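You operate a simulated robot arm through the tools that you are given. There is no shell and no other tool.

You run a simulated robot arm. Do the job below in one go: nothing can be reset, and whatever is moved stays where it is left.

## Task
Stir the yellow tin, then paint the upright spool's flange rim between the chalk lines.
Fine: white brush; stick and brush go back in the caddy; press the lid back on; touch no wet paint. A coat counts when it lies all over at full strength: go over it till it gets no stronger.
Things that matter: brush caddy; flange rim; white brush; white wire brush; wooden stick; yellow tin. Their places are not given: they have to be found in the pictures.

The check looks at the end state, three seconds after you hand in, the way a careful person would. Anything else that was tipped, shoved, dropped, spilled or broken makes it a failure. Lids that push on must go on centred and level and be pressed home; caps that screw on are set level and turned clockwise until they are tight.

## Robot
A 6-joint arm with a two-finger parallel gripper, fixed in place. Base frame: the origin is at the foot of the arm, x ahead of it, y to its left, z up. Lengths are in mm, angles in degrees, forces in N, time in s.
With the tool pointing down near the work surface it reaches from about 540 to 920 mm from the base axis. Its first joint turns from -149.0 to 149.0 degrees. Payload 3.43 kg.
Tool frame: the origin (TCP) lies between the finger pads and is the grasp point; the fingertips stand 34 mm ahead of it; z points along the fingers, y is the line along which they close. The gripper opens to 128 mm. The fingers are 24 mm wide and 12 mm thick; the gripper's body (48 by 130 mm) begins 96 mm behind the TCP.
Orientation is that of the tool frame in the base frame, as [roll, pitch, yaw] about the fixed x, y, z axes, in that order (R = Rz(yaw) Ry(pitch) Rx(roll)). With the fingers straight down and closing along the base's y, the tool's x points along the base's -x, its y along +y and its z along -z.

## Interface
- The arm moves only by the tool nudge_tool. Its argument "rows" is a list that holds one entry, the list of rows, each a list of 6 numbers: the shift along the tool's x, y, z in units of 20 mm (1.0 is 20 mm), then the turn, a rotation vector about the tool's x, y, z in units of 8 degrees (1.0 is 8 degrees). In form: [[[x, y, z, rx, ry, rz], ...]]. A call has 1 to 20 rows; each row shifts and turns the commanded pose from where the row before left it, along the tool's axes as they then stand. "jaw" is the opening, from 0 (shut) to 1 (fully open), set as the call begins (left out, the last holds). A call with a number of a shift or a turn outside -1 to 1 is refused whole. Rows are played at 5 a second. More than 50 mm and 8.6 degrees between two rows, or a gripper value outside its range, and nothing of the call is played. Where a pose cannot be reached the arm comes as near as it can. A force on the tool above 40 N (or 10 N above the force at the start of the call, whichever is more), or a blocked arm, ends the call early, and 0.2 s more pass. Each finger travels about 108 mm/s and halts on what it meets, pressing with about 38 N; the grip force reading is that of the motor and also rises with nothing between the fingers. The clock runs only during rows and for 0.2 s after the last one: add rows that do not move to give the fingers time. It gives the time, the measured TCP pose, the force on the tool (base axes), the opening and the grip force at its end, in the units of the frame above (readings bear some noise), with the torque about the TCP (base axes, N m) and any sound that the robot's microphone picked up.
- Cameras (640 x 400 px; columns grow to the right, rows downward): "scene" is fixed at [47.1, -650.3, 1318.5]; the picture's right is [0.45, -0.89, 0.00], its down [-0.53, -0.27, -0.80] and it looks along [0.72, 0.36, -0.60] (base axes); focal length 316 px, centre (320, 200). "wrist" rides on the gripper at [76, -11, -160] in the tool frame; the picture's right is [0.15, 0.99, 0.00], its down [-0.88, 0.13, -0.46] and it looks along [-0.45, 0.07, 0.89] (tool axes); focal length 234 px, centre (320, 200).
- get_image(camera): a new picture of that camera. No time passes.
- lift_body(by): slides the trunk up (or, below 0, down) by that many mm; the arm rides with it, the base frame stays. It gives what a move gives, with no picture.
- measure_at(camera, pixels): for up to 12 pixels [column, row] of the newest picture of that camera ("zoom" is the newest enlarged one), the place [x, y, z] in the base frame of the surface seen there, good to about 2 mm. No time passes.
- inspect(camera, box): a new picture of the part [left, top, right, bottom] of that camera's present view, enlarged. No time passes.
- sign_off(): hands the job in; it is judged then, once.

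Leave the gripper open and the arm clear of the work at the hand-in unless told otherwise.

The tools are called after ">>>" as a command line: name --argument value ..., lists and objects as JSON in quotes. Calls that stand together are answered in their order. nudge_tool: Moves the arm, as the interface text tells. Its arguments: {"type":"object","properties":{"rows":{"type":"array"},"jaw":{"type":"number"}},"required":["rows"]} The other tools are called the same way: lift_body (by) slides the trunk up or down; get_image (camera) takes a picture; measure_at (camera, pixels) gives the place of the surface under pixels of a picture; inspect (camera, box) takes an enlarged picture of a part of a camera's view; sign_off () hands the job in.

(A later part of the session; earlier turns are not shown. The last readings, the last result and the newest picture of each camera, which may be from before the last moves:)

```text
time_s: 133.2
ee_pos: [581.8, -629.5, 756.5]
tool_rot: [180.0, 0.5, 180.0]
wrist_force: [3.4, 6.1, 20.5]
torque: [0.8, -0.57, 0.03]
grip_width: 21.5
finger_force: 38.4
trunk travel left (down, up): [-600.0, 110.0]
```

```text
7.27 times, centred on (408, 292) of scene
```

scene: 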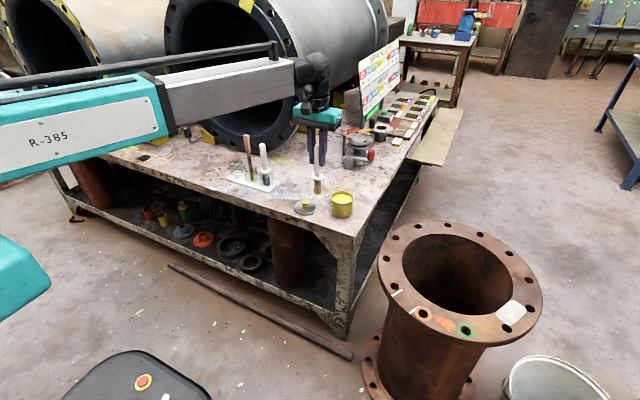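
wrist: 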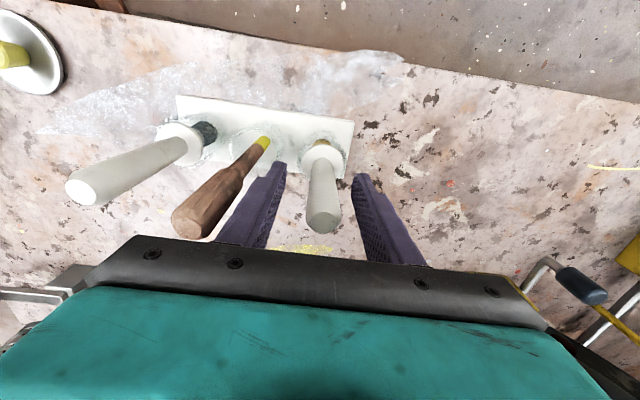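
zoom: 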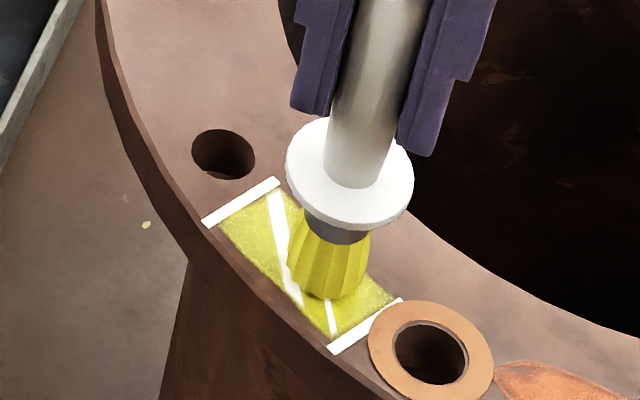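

I lift slightly, shift 6 mm outward and 3 mm toward the ring end, press and stroke the outer lane again, then lift off to look.

>>> nudge_tool --rows '[[[0, 0, -0.25, 0, 0, 0], [0.332, 0.015, 0, 0, 0, 0], [0, 0, 0.25, 0, 0, 0], [-0.124, 0.228, 0, 0, 0, 0], [-0.124, 0.228, 0, 0, 0, 0], [-0.124, 0.228, 0, 0, 0, 0], [-0.124, 0.228, 0, 0, 0, 0], [-0.124, 0.228, 0, 0, 0, 0], [0.124, -0.228, 0, 0, 0, 0], [0.124, -0.228, 0, 0, 0, 0], [0.124, -0.228, 0, 0, 0, 0], [0.124, -0.228, 0, 0, 0, 0], [0.124, -0.228, 0, 0, 0, 0], [0, 0, -0.5, 0, 0, 0], [-0.2, 0.4, -0.9, 0, 0, 0], [-0.5, 0.8, -0.9, 0, 0, 0], [-0.5, 0.6, -0.7, 0, 0, 0], [0, 0, 0, 0, 0, 0]]]'

>>> inspect --camera "scene" --box '[390, 275, 426, 315]'

>>> inspect --camera "scene" --box '[370, 200, 450, 330]'

```text
time_s: 136.9
ee_pos: [599.1, -594.2, 815.7]
tool_rot: [180.0, 0.3, 180.0]
wrist_force: [-0.6, -0.7, -1.1]
torque: [-0.01, 0.01, 0.0]
grip_width: 21.7
finger_force: 38.0
trunk travel left (down, up): [-600.0, 110.0]
```

```text
10.00 times, centred on (408, 295) of scene
```

zoom: 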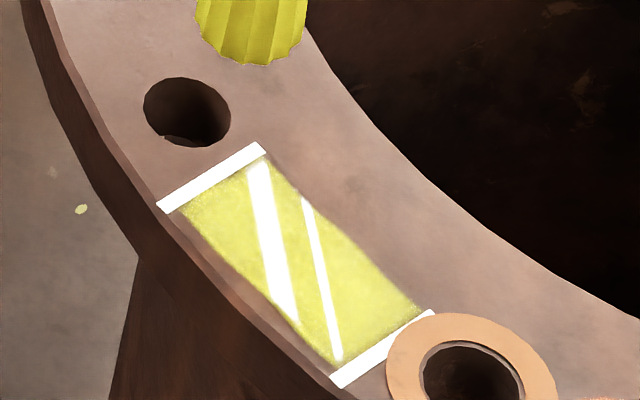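

```text
3.08 times, centred on (410, 265) of scene
```

zoom: 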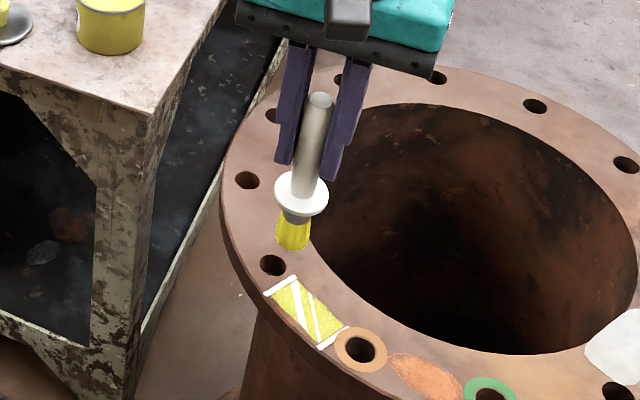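

The picture looks much like the one before the re-dip. I zoom further into the patch to judge evenness.

>>> inspect --camera "scene" --box '[396, 284, 420, 312]'

>>> get_image --camera "wrist"

```text
14.29 times, centred on (408, 298) of scene
```

zoom: 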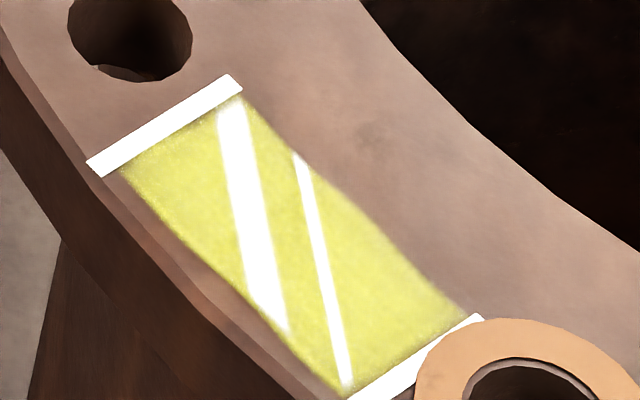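

```text
taken
```

wrist: 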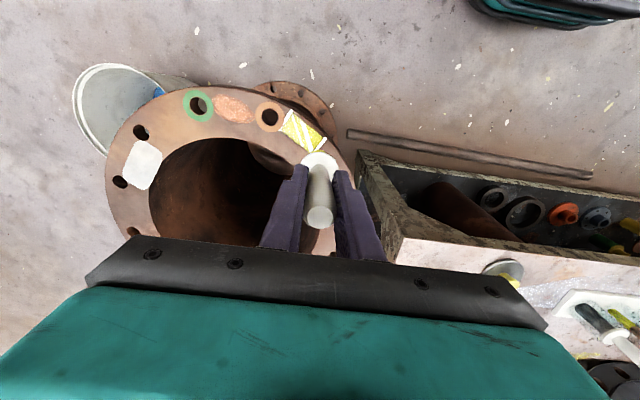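

I take a wrist close-up as a second reference, then do one more full set of passes and compare.

>>> inspect --camera "wrist" --box '[270, 100, 340, 160]'

>>> inspect --camera "scene" --box '[380, 240, 436, 310]'

>>> measure_at --camera "zoom" --pixels '[[258, 218], [260, 212], [235, 205], [282, 200], [260, 190], [292, 60], [230, 130], [310, 145]]'

```text
6.67 times, centred on (305, 130) of wrist
```

zoom: 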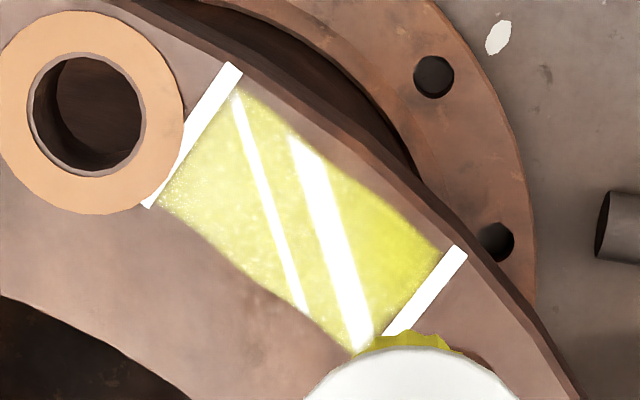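

```text
5.71 times, centred on (408, 275) of scene
```

zoom: 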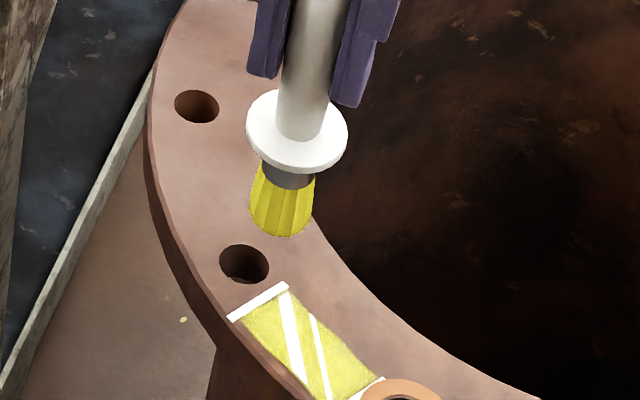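

```text
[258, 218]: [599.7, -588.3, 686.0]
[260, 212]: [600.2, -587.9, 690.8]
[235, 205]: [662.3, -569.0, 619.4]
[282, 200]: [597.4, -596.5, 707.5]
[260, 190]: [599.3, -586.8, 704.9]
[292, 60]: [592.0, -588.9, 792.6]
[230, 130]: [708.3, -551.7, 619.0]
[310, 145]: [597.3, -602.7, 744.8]
```

Here the ring-end and inner part look a little paler and speckled than the far outer corner, so I'll give those more. First I measure the ring's edge to keep a safe distance from it.

>>> inspect --camera "wrist" --box '[250, 90, 340, 165]'

>>> measure_at --camera "zoom" --pixels '[[240, 155], [120, 85], [130, 240], [40, 155], [200, 95], [215, 215], [283, 108], [410, 250], [225, 215], [360, 325], [330, 140], [300, 270]]'

```text
5.33 times, centred on (295, 128) of wrist
```

zoom: 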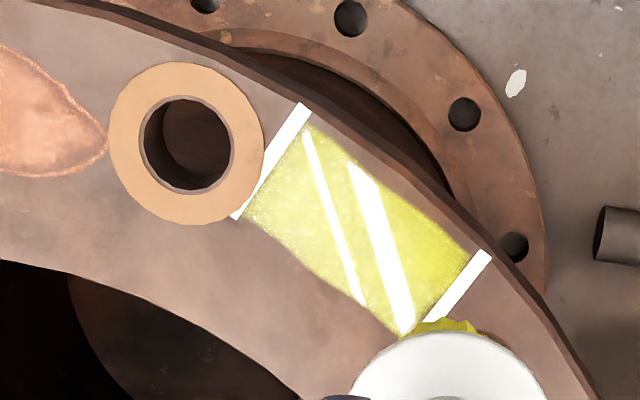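

```text
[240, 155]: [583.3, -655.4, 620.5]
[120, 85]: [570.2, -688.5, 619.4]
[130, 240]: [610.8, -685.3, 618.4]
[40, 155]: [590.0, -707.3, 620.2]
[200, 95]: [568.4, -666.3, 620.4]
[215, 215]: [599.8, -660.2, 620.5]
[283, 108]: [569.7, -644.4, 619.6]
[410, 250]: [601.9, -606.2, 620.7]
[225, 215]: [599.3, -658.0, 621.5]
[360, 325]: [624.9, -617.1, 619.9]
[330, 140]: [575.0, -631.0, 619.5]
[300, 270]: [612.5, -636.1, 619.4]
```

The painted rectangle runs about 57 by 31 mm. The ring's nearest edge is 2 mm beyond the chalk line. I'll reload the brush and add passes on an inner lane and closer to the ring end, within a safe distance. Back to the tin first.

>>> nudge_tool --rows '[[[-0.4, 0.5, -0.6, 0, 0, 0], [-0.8, 0.92, -0.6, 0, 0, 0], [-0.8, 0.92, -0.5, 0, 0, 0], [-0.8, 0.92, -0.5, 0, 0, 0], [-0.8, 0.92, -0.4, 0, 0, 0], [-0.8, 0.92, 0, 0, 0, 0], [-0.8, 0.92, 0, 0, 0, 0], [-0.8, 0.92, 0, 0, 0, 0], [-0.8, 0.92, 0, 0, 0, 0], [-0.8, 0.92, 0, 0, 0, 0], [-0.8, 0.92, 0, 0, 0, 0], [-0.8, 0.92, 0, 0, 0, 0], [-0.8, 0.92, 0, 0, 0, 0], [-0.8, 0.92, 0, 0, 0, 0], [-0.8, 0.92, 0, 0, 0, 0], [-0.26, 0.1, 0, 0, 0, 0], [0, 0, 0, 0, 0, 0], [0, 0, 0, 0, 0, 0]]]'

>>> inspect --camera "scene" --box '[325, 165, 360, 220]'

>>> measure_at --camera "zoom" --pixels '[[316, 176], [293, 170], [340, 168], [318, 150], [320, 90], [275, 62], [362, 62]]'

```text
time_s: 140.8
ee_pos: [837.1, -325.1, 868.2]
tool_rot: [-179.9, 0.3, 179.9]
wrist_force: [0.4, 0.0, -0.9]
torque: [0.05, -0.01, 0.02]
grip_width: 21.4
finger_force: 37.9
trunk travel left (down, up): [-600.0, 110.0]
```

```text
7.27 times, centred on (342, 192) of scene
```

zoom: 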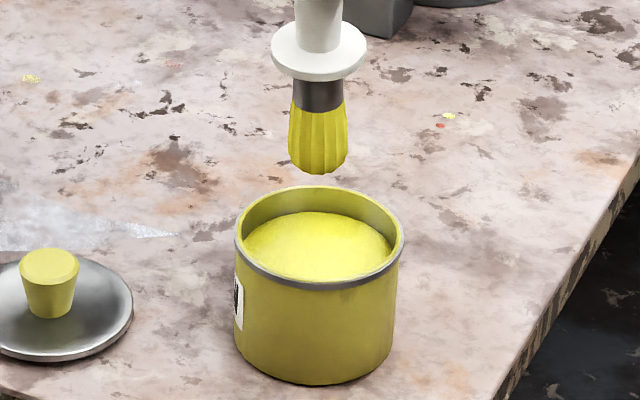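

```text
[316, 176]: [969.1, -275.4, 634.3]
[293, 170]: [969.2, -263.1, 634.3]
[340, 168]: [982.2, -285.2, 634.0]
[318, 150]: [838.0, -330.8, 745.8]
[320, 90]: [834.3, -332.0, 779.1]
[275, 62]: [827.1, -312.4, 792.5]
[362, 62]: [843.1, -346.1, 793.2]
```

The tip is again centred, at z≈733. I dip 68 mm, wait, and raise in steps.

>>> nudge_tool --rows '[[[0, 0, 0.7, 0, 0, 0], [0, 0, 0.8, 0, 0, 0], [0, 0, 0.7, 0, 0, 0], [0, 0, 0.6, 0, 0, 0], [0, 0, 0.6, 0, 0, 0], [0, 0, 0, 0, 0, 0], [0, 0, 0, 0, 0, 0], [0, 0, -0.6, 0, 0, 0], [0, 0, -0.6, 0, 0, 0], [0, 0, 0, 0, 0, 0], [0, 0, 0, 0, 0, 0], [0, 0, 0, 0, 0, 0], [0, 0, 0, 0, 0, 0], [0, 0, 0, 0, 0, 0], [0, 0, 0, 0, 0, 0], [0, 0, -0.6, 0, 0, 0], [0, 0, -0.8, 0, 0, 0], [0, 0, -0.8, 0, 0, 0], [0, 0, 0, 0, 0, 0], [0, 0, 0, 0, 0, 0]]]'

>>> nudge_tool --rows '[[[0.4, -0.5, 0, 0, 0, 0], [0.8, -0.95, 0, 0, 0, 0], [0.83, -0.97, 0, 0, 0, 0], [0.83, -0.97, 0, 0, 0, 0], [0.83, -0.97, 0.3, 0, 0, 0], [0.83, -0.97, 0.3, 0, 0, 0], [0.83, -0.97, 0.3, 0, 0, 0], [0.83, -0.97, 0.3, 0, 0, 0], [0.83, -0.97, 0.3, 0, 0, 0], [0.83, -0.97, 0.3, 0, 0, 0], [0.83, -0.97, 0.3, 0, 0, 0], [0.83, -0.97, 0.3, 0, 0, 0], [0.83, -0.97, 0.3, 0, 0, 0], [0.83, -0.97, 0.3, 0, 0, 0], [0.83, -0.97, 0.3, 0, 0, 0], [0.8, -0.95, 0.3, 0, 0, 0], [0.21, -0.16, 0, 0, 0, 0], [0, 0, 0, 0, 0, 0]]]'

>>> inspect --camera "scene" --box '[380, 250, 436, 320]'

```text
time_s: 144.9
ee_pos: [837.0, -323.4, 869.0]
tool_rot: [-180.0, 0.3, -180.0]
wrist_force: [0.2, -0.7, -0.5]
torque: [0.01, 0.01, -0.01]
grip_width: 21.6
finger_force: 38.2
trunk travel left (down, up): [-600.0, 110.0]
```

```text
time_s: 148.8
ee_pos: [576.4, -627.2, 794.0]
tool_rot: [180.0, 0.5, 180.0]
wrist_force: [0.8, 0.1, -0.9]
torque: [-0.01, 0.01, 0.01]
grip_width: 21.6
finger_force: 37.9
trunk travel left (down, up): [-600.0, 110.0]
```

```text
5.71 times, centred on (408, 285) of scene
```

zoom: 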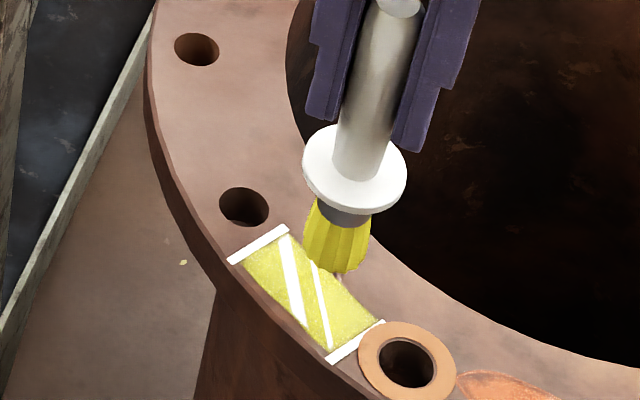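

>>> measure_at --camera "zoom" --pixels '[[336, 269], [310, 258], [363, 258], [337, 245], [305, 170], [404, 185], [400, 8], [330, 357]]'

```text
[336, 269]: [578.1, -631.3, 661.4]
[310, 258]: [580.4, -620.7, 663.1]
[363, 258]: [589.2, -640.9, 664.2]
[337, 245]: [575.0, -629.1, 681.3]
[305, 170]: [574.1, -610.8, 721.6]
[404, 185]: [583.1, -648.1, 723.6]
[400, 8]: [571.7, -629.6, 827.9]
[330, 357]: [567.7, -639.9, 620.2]
```

The tip is 40 mm up at t≈−13, d≈−4 of the patch. I shift to start 3.5 mm nearer the ring end and 3 mm inward, still 3–4 mm from the ring. Then I press and stroke 32 mm forth and back.

>>> nudge_tool --rows '[[[-0.047, -0.227, 0.8, 0, 0, 0], [0, 0, 0.7, 0, 0, 0], [0, 0, 0.4, 0, 0, 0], [0, 0, 0.2, 0, 0, 0], [-0.1275, 0.234, 0, 0, 0, 0], [-0.1275, 0.234, 0, 0, 0, 0], [-0.1275, 0.234, 0, 0, 0, 0], [-0.1275, 0.234, 0, 0, 0, 0], [-0.1275, 0.234, 0, 0, 0, 0], [-0.1275, 0.234, 0, 0, 0, 0], [0.1275, -0.234, 0, 0, 0, 0], [0.1275, -0.234, 0, 0, 0, 0], [0.1275, -0.234, 0, 0, 0, 0], [0.1275, -0.234, 0, 0, 0, 0], [0.1275, -0.234, 0, 0, 0, 0], [0.1275, -0.234, 0, 0, 0, 0]]]'

>>> inspect --camera "scene" --box '[390, 275, 426, 315]'

>>> measure_at --camera "zoom" --pixels '[[340, 310], [290, 290], [390, 290], [335, 355], [415, 315]]'

```text
time_s: 152.2
ee_pos: [577.7, -631.9, 756.0]
tool_rot: [-180.0, 0.4, 179.9]
wrist_force: [4.8, 8.5, 29.2]
torque: [1.18, -0.7, 0.05]
grip_width: 21.8
finger_force: 37.9
trunk travel left (down, up): [-600.0, 110.0]
```

```text
10.00 times, centred on (408, 295) of scene
```

zoom: 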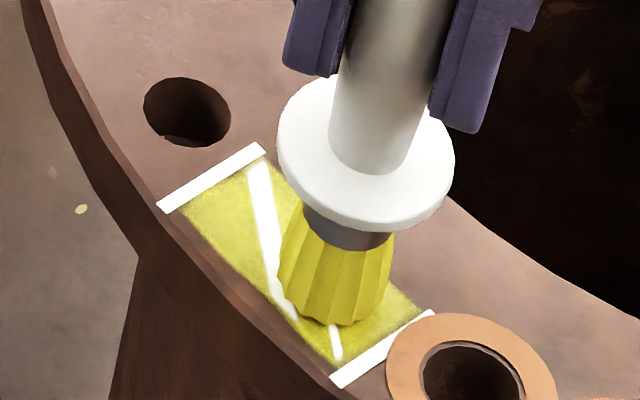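

```text
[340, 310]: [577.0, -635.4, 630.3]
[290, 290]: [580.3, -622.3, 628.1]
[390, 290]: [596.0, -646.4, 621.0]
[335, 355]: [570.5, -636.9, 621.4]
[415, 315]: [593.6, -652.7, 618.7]
```

Pressing 29 N at the ring end, tip about where planned. I lift 4 mm, shift 7 mm inward, lower a bit less, and stroke forth and back on the inner lane.

>>> nudge_tool --rows '[[[0, 0, -0.25, 0, 0, 0], [-0.341, -0.104, 0, 0, 0, 0], [0, 0, 0.22, 0, 0, 0], [-0.1275, 0.234, 0, 0, 0, 0], [-0.1275, 0.234, 0, 0, 0, 0], [-0.1275, 0.234, 0, 0, 0, 0], [-0.1275, 0.234, 0, 0, 0, 0], [-0.1275, 0.234, 0, 0, 0, 0], [-0.1, 0.18, 0, 0, 0, 0], [0.1, -0.18, 0, 0, 0, 0], [0.1275, -0.234, 0, 0, 0, 0], [0.1275, -0.234, 0, 0, 0, 0], [0.1275, -0.234, 0, 0, 0, 0], [0.1275, -0.234, 0, 0, 0, 0], [0.1275, -0.234, 0, 0, 0, 0]]]'

>>> inspect --camera "scene" --box '[390, 275, 426, 315]'

>>> measure_at --camera "zoom" --pixels '[[370, 290], [320, 275], [420, 275], [335, 355], [415, 315]]'

```text
time_s: 155.3
ee_pos: [585.5, -632.3, 755.0]
tool_rot: [-179.8, 0.5, 180.0]
wrist_force: [3.3, 5.9, 20.3]
torque: [0.8, -0.55, 0.02]
grip_width: 21.6
finger_force: 38.4
trunk travel left (down, up): [-600.0, 110.0]
```

```text
10.00 times, centred on (408, 295) of scene
```

zoom: 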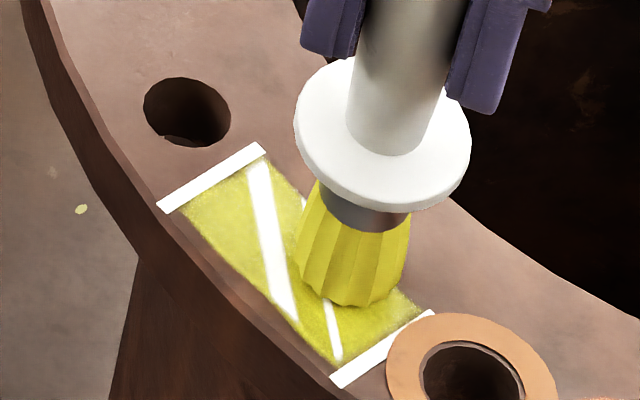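

```text
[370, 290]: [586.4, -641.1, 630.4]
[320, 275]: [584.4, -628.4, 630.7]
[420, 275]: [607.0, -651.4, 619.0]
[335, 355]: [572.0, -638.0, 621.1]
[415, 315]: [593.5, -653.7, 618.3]
```

Good. One more forward pass here, then the outer lane back, then I lift off to compare.

>>> nudge_tool --rows '[[[-0.1275, 0.234, 0, 0, 0, 0], [-0.1275, 0.234, 0, 0, 0, 0], [-0.1275, 0.234, 0, 0, 0, 0], [-0.1275, 0.234, 0, 0, 0, 0], [-0.1275, 0.234, 0, 0, 0, 0], [-0.1, 0.18, 0, 0, 0, 0], [0, 0, -0.25, 0, 0, 0], [0.348, 0.196, 0, 0, 0, 0], [0, 0, 0.27, 0, 0, 0], [0.1275, -0.234, 0, 0, 0, 0], [0.1275, -0.234, 0, 0, 0, 0], [0.1275, -0.234, 0, 0, 0, 0], [0.1275, -0.234, 0, 0, 0, 0], [0.1275, -0.234, 0, 0, 0, 0], [0.1275, -0.234, 0, 0, 0, 0], [0, 0, -0.5, 0, 0, 0], [-0.2, 0.4, -0.9, 0, 0, 0], [-0.5, 0.8, -0.9, 0, 0, 0], [-0.5, 0.7, -0.7, 0, 0, 0], [0, 0, 0, 0, 0, 0]]]'

>>> inspect --camera "scene" --box '[396, 284, 420, 312]'

>>> inspect --camera "wrist" --box '[250, 90, 340, 165]'

```text
time_s: 159.6
ee_pos: [599.3, -594.1, 814.5]
tool_rot: [179.9, 0.2, -179.9]
wrist_force: [-0.7, -0.3, -1.5]
torque: [0.01, -0.01, -0.01]
grip_width: 21.3
finger_force: 37.8
trunk travel left (down, up): [-600.0, 110.0]
```

```text
14.29 times, centred on (408, 298) of scene
```

zoom: 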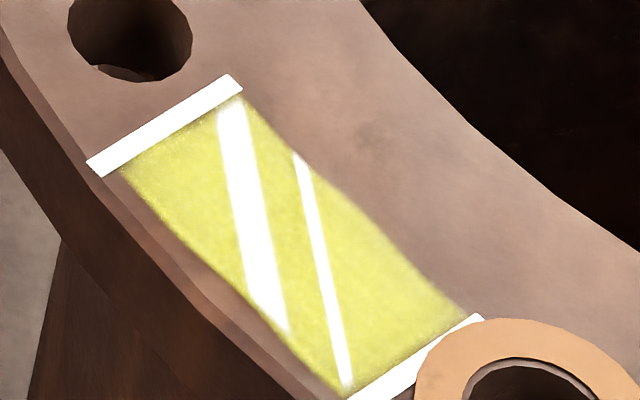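

```text
5.33 times, centred on (295, 128) of wrist
```

zoom: 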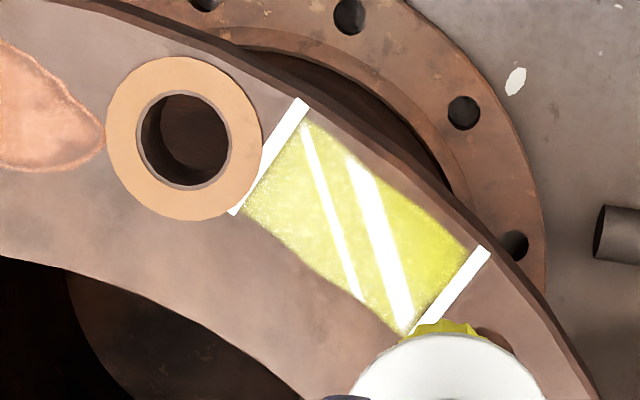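

Both views look just like those before this last loaded set: the coat gets no stronger. I check the corners at the ring end closely.

>>> inspect --camera "scene" --box '[402, 296, 422, 316]'

>>> inspect --camera "scene" --box '[388, 282, 408, 302]'

>>> inspect --camera "wrist" --box '[284, 100, 324, 140]'

```text
16.00 times, centred on (412, 306) of scene
```

zoom: 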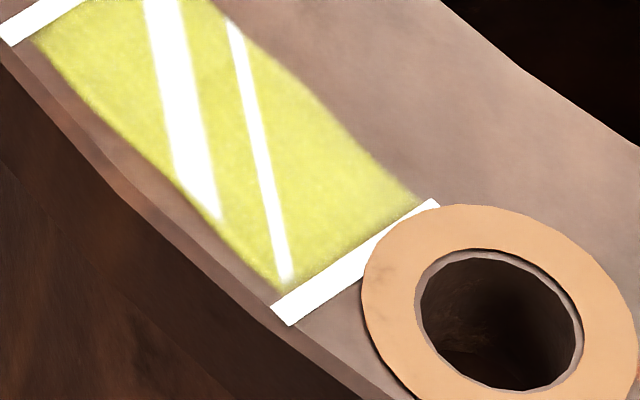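

```text
16.00 times, centred on (398, 292) of scene
```

zoom: 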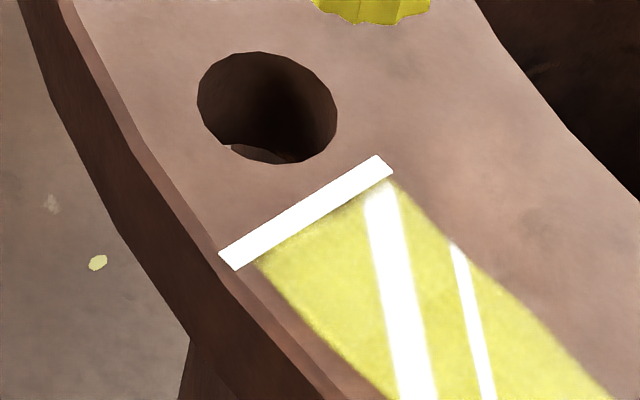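

```text
10.00 times, centred on (304, 120) of wrist
```

zoom: 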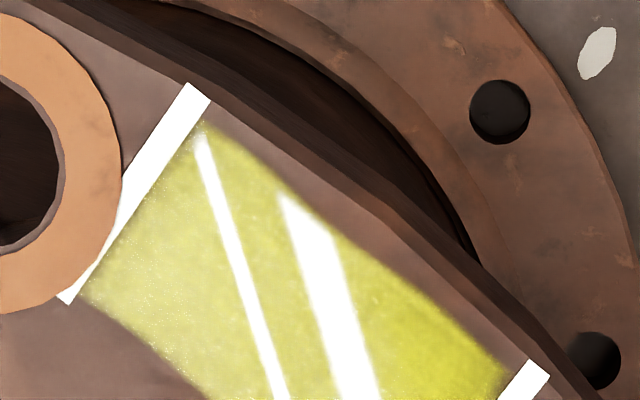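

The rectangle is filled to its corners with an even coat that no longer changes. Now the brush goes back. I rise and travel through the free air in front of the bench (x≈700) toward the caddy.

>>> nudge_tool --rows '[[[-0.1, 0.4, -0.7, 0, 0, 0], [-0.25, 0.8, -0.7, 0, 0, 0], [-0.25, 1, -0.6, 0, 0, 0], [-0.25, 1, -0.6, 0, 0, 0], [-0.25, 1, -0.4, 0, 0, 0], [-0.25, 1, 0, 0, 0, 0], [-0.25, 1, 0, 0, 0, 0], [-0.25, 1, 0, 0, 0, 0], [-0.25, 1, 0, 0, 0, 0], [-0.25, 1, 0, 0, 0, 0], [-0.25, 1, 0, 0, 0, 0], [-0.25, 1, 0, 0, 0, 0], [-0.25, 1, 0, 0, 0, 0], [-0.25, 1, 0, 0, 0, 0], [-0.25, 1, 0, 0, 0, 0], [-0.25, 1, 0, 0, 0, 0], [-0.25, 1, 0, 0, 0, 0], [-0.25, 1, 0, 0, 0, 0], [-0.25, 1, 0, 0, 0, 0], [-0.25, 1, 0, 0, 0, 0]]]'

>>> nudge_tool --rows '[[[0, 1, 0, 0, 0, 0], [0, 1, 0, 0, 0, 0], [0, 1, 0, 0, 0, 0], [0, 1, 0, 0, 0, 0], [0, 1, 0, 0, 0, 0], [0, 1, 0, 0, 0, 0], [0, 1, 0, 0, 0, 0], [0, 1, 0, 0, 0, 0], [0, 1, 0, 0, 0, 0], [0, 1, 0, 0, 0, 0], [0, 1, 0, 0, 0, 0], [0, 1, 0, 0, 0, 0], [0, 1, 0, 0, 0, 0], [0, 1, 0, 0, 0, 0], [0, 1, 0, 0, 0, 0], [0, 1, 0, 0, 0, 0], [0, 0.8, 0, 0, 0, 0], [0, 0, 0, 0, 0, 0]]]'

>>> get_image --camera "scene"

```text
time_s: 163.8
ee_pos: [698.2, -208.3, 874.3]
tool_rot: [179.9, 0.4, -180.0]
wrist_force: [0.3, -0.3, -1.2]
torque: [-0.01, 0.02, 0.02]
grip_width: 21.7
finger_force: 37.8
trunk travel left (down, up): [-600.0, 110.0]
```

```text
time_s: 167.6
ee_pos: [699.1, 127.4, 873.4]
tool_rot: [-180.0, 0.4, 180.0]
wrist_force: [0.3, -0.4, -1.0]
torque: [0.02, 0.01, -0.04]
grip_width: 21.5
finger_force: 37.9
trunk travel left (down, up): [-600.0, 110.0]
```

```text
taken
```

scene: 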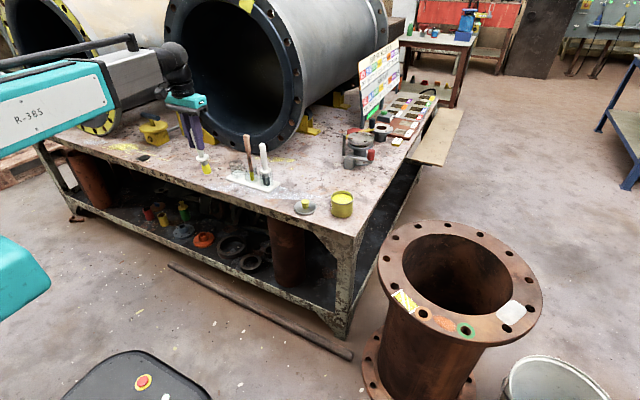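

I turn the tool about 5.6° about its y axis to set the brush upright, then check it.

>>> nudge_tool --rows '[[[0, 0, 0, 0, 0.35, 0], [0, 0, 0, 0, 0.35, 0], [0, 0, 0, 0, 0, 0], [0, 0, 0, 0, 0, 0]]]'

>>> inspect --camera "scene" --box '[165, 100, 245, 185]'

```text
time_s: 168.6
ee_pos: [697.6, 126.6, 873.9]
tool_rot: [180.0, -5.4, -180.0]
wrist_force: [0.0, 0.9, -0.7]
torque: [0.03, 0.04, 0.0]
grip_width: 21.6
finger_force: 38.3
trunk travel left (down, up): [-600.0, 110.0]
```

```text
4.71 times, centred on (205, 142) of scene
```

zoom: 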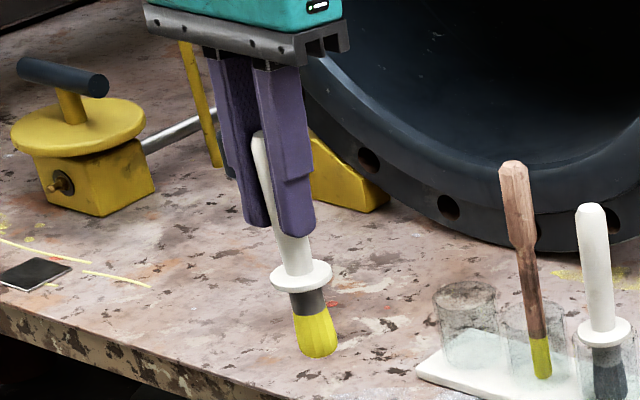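

>>> measure_at --camera "zoom" --pixels '[[258, 140], [262, 150], [285, 235], [290, 265], [272, 280], [330, 272], [305, 300], [318, 352], [300, 345], [335, 340], [316, 335]]'

```text
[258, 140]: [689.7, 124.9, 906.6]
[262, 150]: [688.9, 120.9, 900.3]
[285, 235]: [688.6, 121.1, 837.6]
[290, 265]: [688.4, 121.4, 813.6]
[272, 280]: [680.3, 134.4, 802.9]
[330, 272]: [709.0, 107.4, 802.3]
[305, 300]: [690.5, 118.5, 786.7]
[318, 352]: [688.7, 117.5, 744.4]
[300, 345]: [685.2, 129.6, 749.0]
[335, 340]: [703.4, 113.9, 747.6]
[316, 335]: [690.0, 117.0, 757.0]
```

The brush now hangs upright with its axis at about (697,124) and tip at z≈743. I move it ahead 158 mm over its cup.

>>> nudge_tool --rows '[[[-0.5, 0, -0.047, 0, 0, 0], [-0.9, 0, -0.085, 0, 0, 0], [-0.95, 0, -0.09, 0, 0, 0], [-0.95, 0, -0.09, 0, 0, 0], [-0.95, 0.02, -0.09, 0, 0, 0], [-0.95, 0, -0.09, 0, 0, 0], [-0.95, 0, -0.09, 0, 0, 0], [-0.9, 0, -0.085, 0, 0, 0], [-0.6, 0, -0.057, 0, 0, 0], [-0.21, 0, -0.02, 0, 0, 0], [0, 0, 0, 0, 0, 0]]]'

>>> inspect --camera "scene" --box '[215, 110, 285, 195]'

>>> inspect --camera "wrist" --box '[250, 70, 390, 220]'

```text
time_s: 170.9
ee_pos: [855.7, 127.3, 875.3]
tool_rot: [-179.9, -5.2, 180.0]
wrist_force: [-0.4, -0.5, -0.3]
torque: [-0.02, 0.03, -0.01]
grip_width: 21.3
finger_force: 38.4
trunk travel left (down, up): [-600.0, 110.0]
```

```text
4.71 times, centred on (250, 152) of scene
```

zoom: 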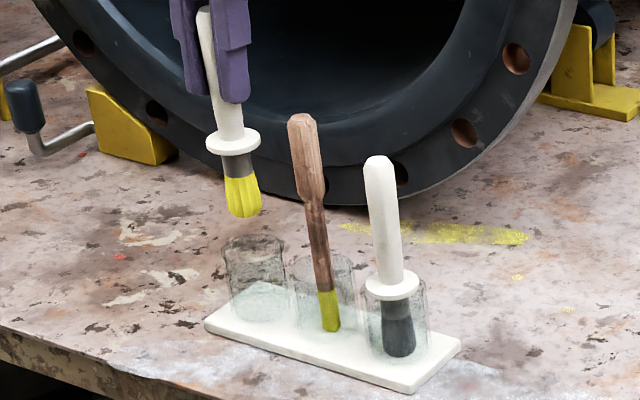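

```text
2.67 times, centred on (320, 145) of wrist
```

zoom: 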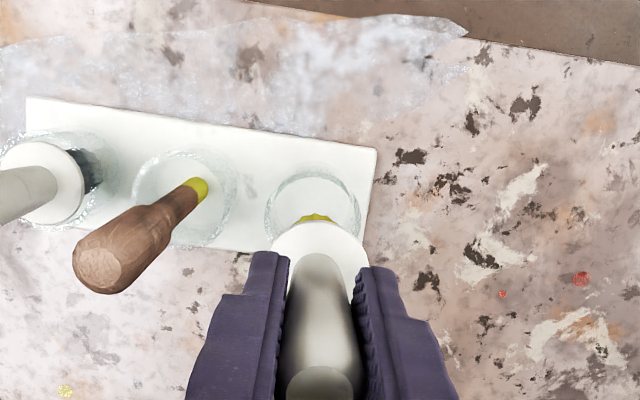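

>>> measure_at --camera "zoom" --pixels '[[243, 212], [228, 205], [260, 205], [240, 195], [235, 165], [207, 143], [259, 143], [235, 150], [230, 120], [208, 325], [460, 345], [410, 392]]'

```text
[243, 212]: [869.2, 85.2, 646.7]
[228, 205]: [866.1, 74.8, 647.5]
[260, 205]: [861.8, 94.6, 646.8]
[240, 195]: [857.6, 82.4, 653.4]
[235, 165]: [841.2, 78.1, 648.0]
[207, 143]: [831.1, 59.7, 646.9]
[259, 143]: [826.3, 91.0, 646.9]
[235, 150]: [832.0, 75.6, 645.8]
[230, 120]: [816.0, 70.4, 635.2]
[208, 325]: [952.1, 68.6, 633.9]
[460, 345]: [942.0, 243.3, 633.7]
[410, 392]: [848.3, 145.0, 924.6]
```

That measured the wrist enlargement; I repeat on the scene enlargement.

>>> inspect --camera "scene" --box '[215, 110, 285, 195]'

>>> measure_at --camera "zoom" --pixels '[[243, 212], [230, 207], [257, 205], [240, 195], [235, 165], [207, 143], [259, 143], [206, 323], [460, 345], [410, 392], [265, 300], [280, 285]]'

```text
4.71 times, centred on (250, 152) of scene
```

zoom: 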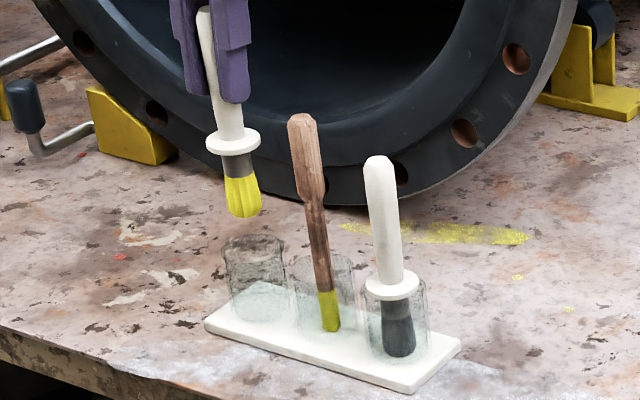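

```text
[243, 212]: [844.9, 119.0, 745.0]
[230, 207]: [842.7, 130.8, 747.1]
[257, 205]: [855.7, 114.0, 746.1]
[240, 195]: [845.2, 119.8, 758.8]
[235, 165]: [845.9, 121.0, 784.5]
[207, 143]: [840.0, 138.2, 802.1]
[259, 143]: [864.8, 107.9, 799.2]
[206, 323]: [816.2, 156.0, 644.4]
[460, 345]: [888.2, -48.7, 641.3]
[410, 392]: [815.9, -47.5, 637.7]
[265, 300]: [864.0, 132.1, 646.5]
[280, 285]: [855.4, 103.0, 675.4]
```

The brush axis at (853,125) matches the cup at (852,124). I lower it into the cup, stopping about 8 mm short of the base.

>>> nudge_tool --rows '[[[-0.0565, -0.05, 0.597, 0, 0, 0], [-0.0753, 0, 0.7965, 0, 0, 0], [-0.0753, 0, 0.7965, 0, 0, 0], [-0.0753, 0, 0.7965, 0, 0, 0], [-0.0753, 0, 0.7965, 0, 0, 0], [-0.0471, 0, 0.498, 0, 0, 0], [0, 0, 0, 0, 0, 0]]]'

>>> inspect --camera "scene" --box '[225, 125, 275, 190]'

```text
time_s: 172.6
ee_pos: [856.4, 126.1, 788.1]
tool_rot: [180.0, -5.2, -180.0]
wrist_force: [0.5, -0.4, -0.8]
torque: [0.0, 0.01, -0.03]
grip_width: 21.7
finger_force: 38.5
trunk travel left (down, up): [-600.0, 110.0]
```

```text
6.15 times, centred on (250, 158) of scene
```

zoom: 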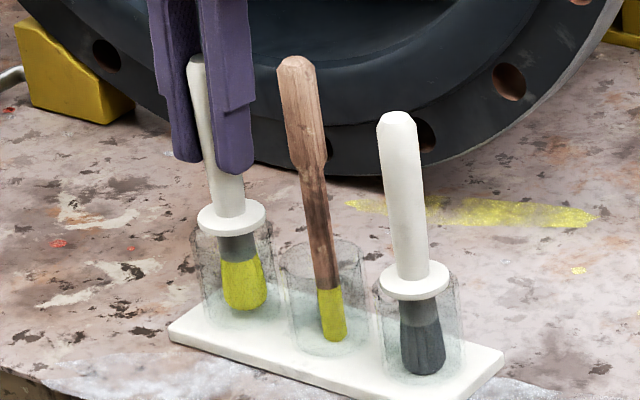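

The bristles are inside the cup. I lower the rest in small steps until light contact.

>>> nudge_tool --rows '[[[-0.0188, 0, 0.199, 0, 0, 0], [-0.0094, 0, 0.1, 0, 0, 0], [-0.0047, 0, 0.05, 0, 0, 0], [0, 0, 0, 0, 0, 0]]]'

>>> inspect --camera "scene" --box '[230, 150, 262, 190]'

```text
time_s: 173.6
ee_pos: [856.7, 125.8, 781.7]
tool_rot: [180.0, -5.1, -180.0]
wrist_force: [1.7, 1.7, 9.2]
torque: [0.2, -0.31, -0.04]
grip_width: 21.6
finger_force: 38.5
trunk travel left (down, up): [-600.0, 110.0]
```

```text
10.00 times, centred on (246, 170) of scene
```

zoom: 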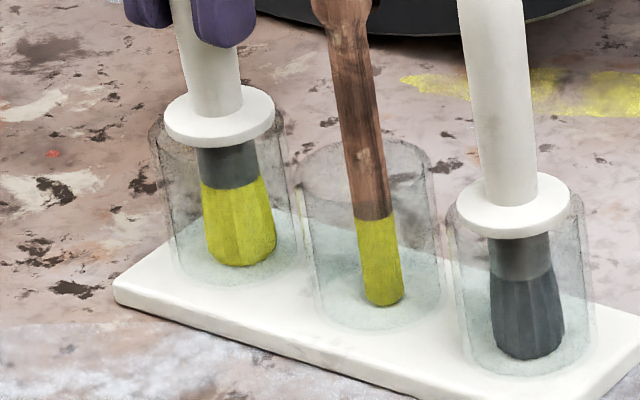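

Contact at 9 N, and the collar sits as it did at the start. I open the jaws, rise 90 mm and straighten the tool.

>>> nudge_tool --rows '[[[0, 0, 0, 0, 0, 0], [0, 0, 0, 0, 0, 0], [0.04, 0, -0.4, 0, 0, 0], [0.07, 0, -0.8, 0, 0, 0], [0.085, 0, -0.9, 0, 0, 0], [0.085, 0, -0.9, 0, 0, 0], [0.085, 0, -0.9, 0, 0, 0], [0.085, 0, -0.9, 0, -0.325, 0], [0, 0, 0, 0, -0.325, 0], [0, 0, 0, 0, 0, 0]]]' --jaw 0.45

>>> inspect --camera "scene" --box '[215, 110, 285, 195]'

>>> get_image --camera "wrist"

```text
time_s: 175.8
ee_pos: [855.4, 125.5, 876.9]
tool_rot: [-179.9, -0.1, -179.9]
wrist_force: [0.4, -0.8, 0.3]
torque: [-0.02, 0.01, 0.01]
grip_width: 57.4
finger_force: 0.0
trunk travel left (down, up): [-600.0, 110.0]
```

```text
4.71 times, centred on (250, 152) of scene
```

zoom: 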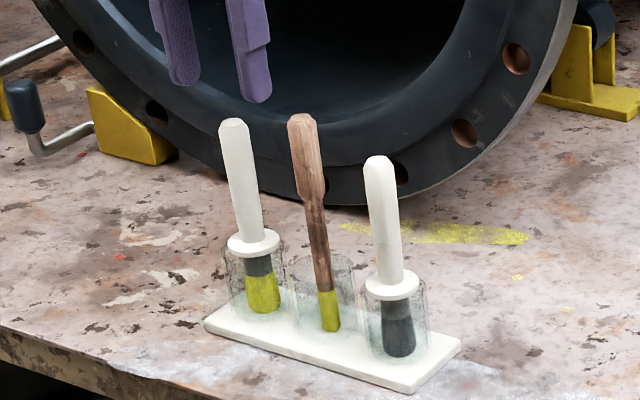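

```text
taken
```

wrist: 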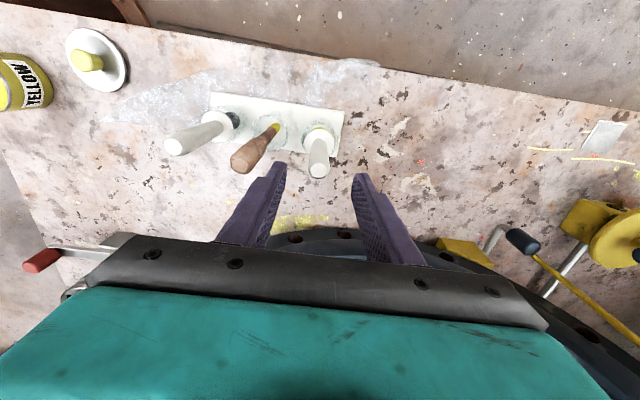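

The brush stands in its cup as before. Next the lid: I rise a little and travel above it at (805,-210).

>>> nudge_tool --rows '[[[0, 0, -0.7, 0, 0, 0], [0, 0, -0.6, 0, 0, 0], [0.147, -0.987, 0, 0, 0, 0], [0.147, -0.987, 0, 0, 0, 0], [0.147, -0.987, 0, 0, 0, 0], [0.147, -0.987, 0, 0, 0, 0], [0.147, -0.987, 0, 0, 0, 0], [0.147, -0.987, 0, 0, 0, 0], [0.147, -0.987, 0, 0, 0, 0], [0.147, -0.987, 0, 0, 0, 0], [0.147, -0.987, 0, 0, 0, 0], [0.147, -0.987, 0, 0, 0, 0], [0.147, -0.987, 0, 0, 0, 0], [0.147, -0.987, 0, 0, 0, 0], [0.147, -0.987, 0, 0, 0, 0], [0.147, -0.987, 0, 0, 0, 0], [0.147, -0.987, 0, 0, 0, 0], [0.147, -0.987, 0, 0, 0, 0], [0.147, -0.987, 0, 0, 0, 0], [0, 0, 0, 0, 0, 0]]]'

>>> nudge_tool --rows '[[[0, 0, 0.9, 0, 0, 0], [0, 0, 0.9, 0, 0, 0], [0, 0, 0.9, 0, 0, 0], [0, 0, 0.9, 0, 0, 0], [0, 0, 0.9, 0, 0, 0], [0, 0, 0.9, 0, 0, 0], [0, 0, 0, 0, 0, 0]]]'

>>> inspect --camera "wrist" --box '[280, 120, 380, 210]'

```text
time_s: 179.9
ee_pos: [806.0, -210.9, 905.4]
tool_rot: [-180.0, -0.1, -179.9]
wrist_force: [-0.3, 0.5, -0.7]
torque: [0.0, 0.03, -0.01]
grip_width: 57.5
finger_force: 0.1
trunk travel left (down, up): [-600.0, 110.0]
```

```text
time_s: 181.6
ee_pos: [807.8, -209.0, 797.2]
tool_rot: [-180.0, 0.0, 180.0]
wrist_force: [0.2, 1.2, -0.5]
torque: [-0.05, 0.03, -0.01]
grip_width: 57.5
finger_force: 0.0
trunk travel left (down, up): [-600.0, 110.0]
```

```text
4.44 times, centred on (330, 165) of wrist
```

zoom: 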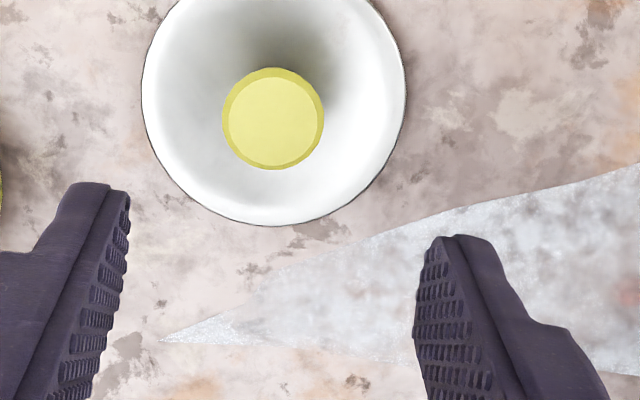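

I measure the lid's knob and rim from here.

>>> measure_at --camera "zoom" --pixels '[[228, 120], [318, 120], [273, 82], [273, 160], [145, 90], [402, 90], [275, 222], [273, 120], [180, 170], [360, 185]]'

```text
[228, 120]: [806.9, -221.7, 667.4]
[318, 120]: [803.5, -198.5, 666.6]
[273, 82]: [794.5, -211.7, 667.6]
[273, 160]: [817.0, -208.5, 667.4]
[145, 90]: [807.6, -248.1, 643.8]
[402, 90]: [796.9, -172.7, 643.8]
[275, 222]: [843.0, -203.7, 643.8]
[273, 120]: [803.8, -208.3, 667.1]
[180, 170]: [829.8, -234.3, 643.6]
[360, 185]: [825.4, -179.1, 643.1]
```

The knob's centre is (805.5,-210) and the lid's top 643.7. I line up and lower to about z 681, the fingertips 3 mm above the lid.

>>> nudge_tool --rows '[[[0.08, -0.04, 0.9, 0, 0, 0], [0, 0, 0.9, 0, 0, 0], [0, 0, 0.9, 0, 0, 0], [0, 0, 0.9, 0, 0, 0], [0, 0, 0.9, 0, 0, 0], [0, 0, 0.8, 0, 0, 0], [0, 0, 0.4, 0, 0, 0], [0, 0, 0, 0, 0, 0], [0, 0, 0, 0, 0, 0]]]'

>>> inspect --camera "scene" --box '[280, 170, 330, 215]'

```text
time_s: 183.6
ee_pos: [803.9, -210.5, 680.7]
tool_rot: [180.0, 0.1, -179.9]
wrist_force: [-0.6, -0.2, -0.4]
torque: [0.04, -0.02, -0.01]
grip_width: 57.7
finger_force: 0.0
trunk travel left (down, up): [-600.0, 110.0]
```

```text
8.89 times, centred on (305, 192) of scene
```

zoom: 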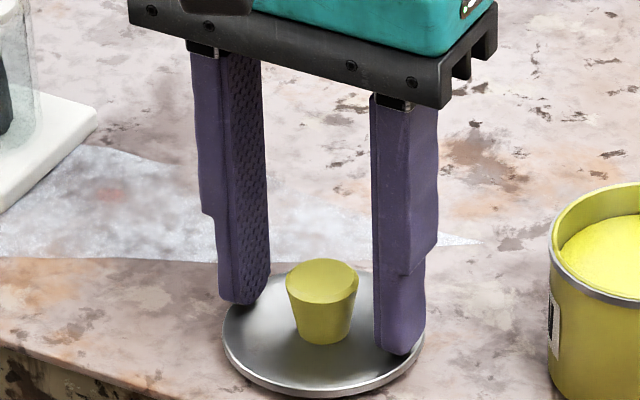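

The knob is centred between the fingers. I close on it and lift 60 mm.

>>> nudge_tool --rows '[[[-0.05, 0, 0, 0, 0, 0], [0, 0, 0, 0, 0, 0], [0, 0, 0, 0, 0, 0], [0, 0, 0, 0, 0, 0]]]' --jaw 0.05

>>> nudge_tool --rows '[[[0, 0, -0.2, 0, 0, 0], [0, 0, -0.5, 0, 0, 0], [0, 0, -0.8, 0, 0, 0], [0, 0, -0.9, 0, 0, 0], [0, 0, -0.9, 0, 0, 0], [0, 0, -0.9, 0, 0, 0], [0, 0, -0.4, 0, 0, 0], [0, 0, 0, 0, 0, 0]]]'

>>> inspect --camera "scene" --box '[275, 140, 355, 220]'

```text
time_s: 184.6
ee_pos: [805.1, -210.2, 681.8]
tool_rot: [179.9, 0.0, 180.0]
wrist_force: [0.9, -0.3, 0.6]
torque: [0.01, 0.01, -0.01]
grip_width: 25.7
finger_force: 38.1
trunk travel left (down, up): [-600.0, 110.0]
```

```text
time_s: 186.3
ee_pos: [803.6, -209.1, 773.4]
tool_rot: [179.9, 0.0, -179.9]
wrist_force: [-1.0, 0.0, -0.2]
torque: [0.01, 0.01, 0.01]
grip_width: 25.6
finger_force: 37.9
trunk travel left (down, up): [-600.0, 110.0]
```

```text
5.00 times, centred on (315, 180) of scene
```

zoom: 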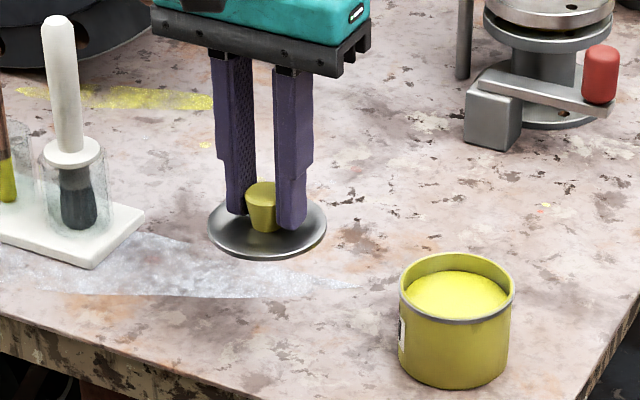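

The lid hangs level and the bench under it is clean. I re-measure the tin's rim to centre on it.

>>> inspect --camera "scene" --box '[326, 182, 358, 222]'

>>> measure_at --camera "zoom" --pixels '[[320, 200]]'

>>> get_image --camera "wrist"

```text
10.00 times, centred on (342, 202) of scene
```

zoom: 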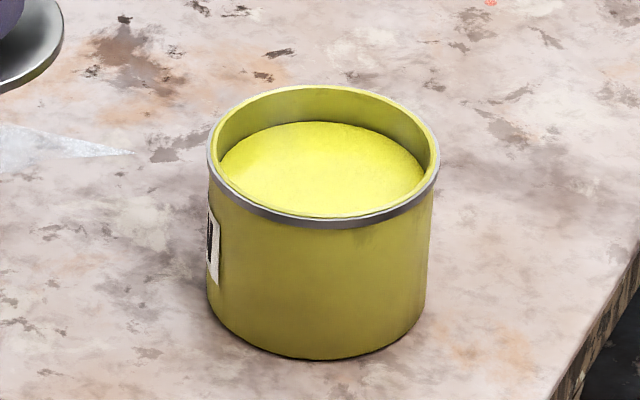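

```text
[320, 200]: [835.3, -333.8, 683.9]
```

```text
taken
```

wrist: 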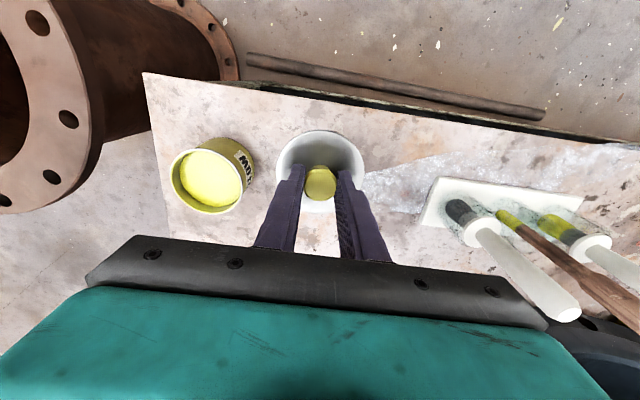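

>>> inspect --camera "wrist" --box '[160, 125, 270, 225]'

>>> measure_at --camera "zoom" --pixels '[[83, 215], [388, 215], [230, 60], [230, 340], [100, 130], [350, 130], [110, 300], [350, 300], [230, 200]]'

```text
4.00 times, centred on (215, 175) of wrist
```

zoom: 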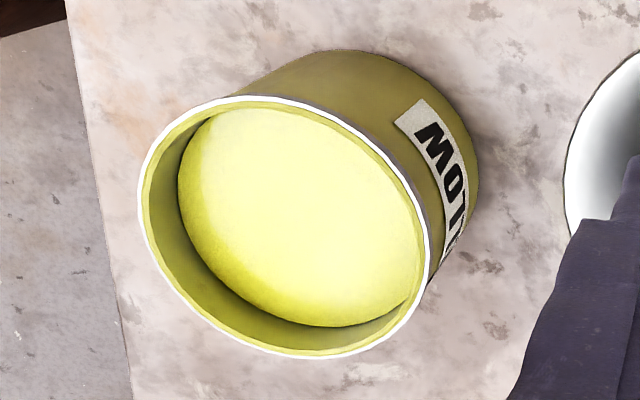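

```text
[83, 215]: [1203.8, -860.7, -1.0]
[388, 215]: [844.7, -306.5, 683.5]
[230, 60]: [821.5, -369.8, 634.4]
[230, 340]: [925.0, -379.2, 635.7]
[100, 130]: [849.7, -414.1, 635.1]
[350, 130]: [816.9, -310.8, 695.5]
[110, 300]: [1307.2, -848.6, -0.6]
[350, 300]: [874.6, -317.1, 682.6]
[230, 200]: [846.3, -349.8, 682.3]
```

>>> measure_at --camera "zoom" --pixels '[[141, 190], [429, 260], [250, 98], [310, 356], [162, 132], [372, 143], [192, 308], [400, 325], [142, 200], [426, 240], [232, 99], [330, 355]]'

```text
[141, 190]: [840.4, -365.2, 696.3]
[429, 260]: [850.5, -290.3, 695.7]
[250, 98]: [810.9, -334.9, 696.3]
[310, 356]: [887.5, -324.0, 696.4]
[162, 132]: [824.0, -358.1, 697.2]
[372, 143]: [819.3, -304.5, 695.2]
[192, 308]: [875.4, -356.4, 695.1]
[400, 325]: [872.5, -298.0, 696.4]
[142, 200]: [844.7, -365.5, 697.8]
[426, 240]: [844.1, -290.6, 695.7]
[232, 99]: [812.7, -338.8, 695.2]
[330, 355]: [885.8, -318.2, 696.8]
```

The tin's centre is unchanged at (849,-328). I carry the lid over it at the present height.

>>> nudge_tool --rows '[[[-0.25, -0.6, 0, 0, 0, 0], [-0.32, -0.88, 0, 0, 0, 0], [-0.32, -0.88, 0, 0, 0, 0], [-0.32, -0.88, 0, 0, 0, 0], [-0.32, -0.88, 0, 0, 0, 0], [-0.32, -0.88, 0, 0, 0, 0], [-0.32, -0.88, 0, 0, 0, 0], [0, 0, 0, 0, 0, 0], [0, 0, 0, 0, 0, 0]]]'

>>> inspect --camera "wrist" --box '[260, 100, 380, 220]'

>>> inspect --camera "scene" --box '[318, 155, 368, 220]'

```text
time_s: 188.3
ee_pos: [851.4, -328.3, 773.9]
tool_rot: [180.0, -0.1, 180.0]
wrist_force: [-0.2, -0.2, 0.5]
torque: [0.0, 0.01, 0.0]
grip_width: 25.8
finger_force: 38.5
trunk travel left (down, up): [-600.0, 110.0]
```

```text
3.33 times, centred on (320, 160) of wrist
```

zoom: 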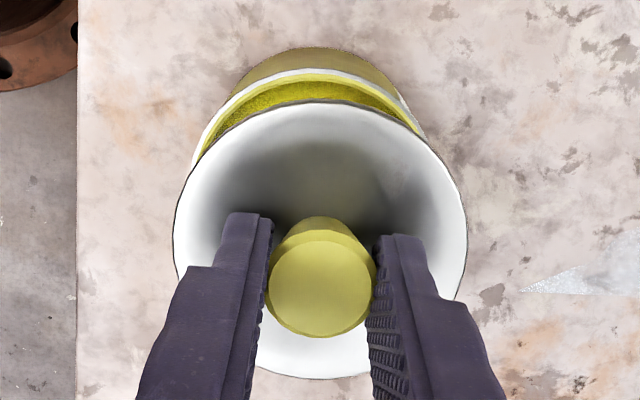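

```text
6.15 times, centred on (343, 188) of scene
```

zoom: 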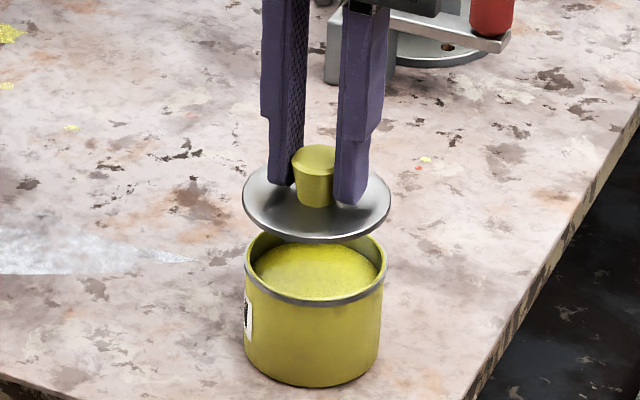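

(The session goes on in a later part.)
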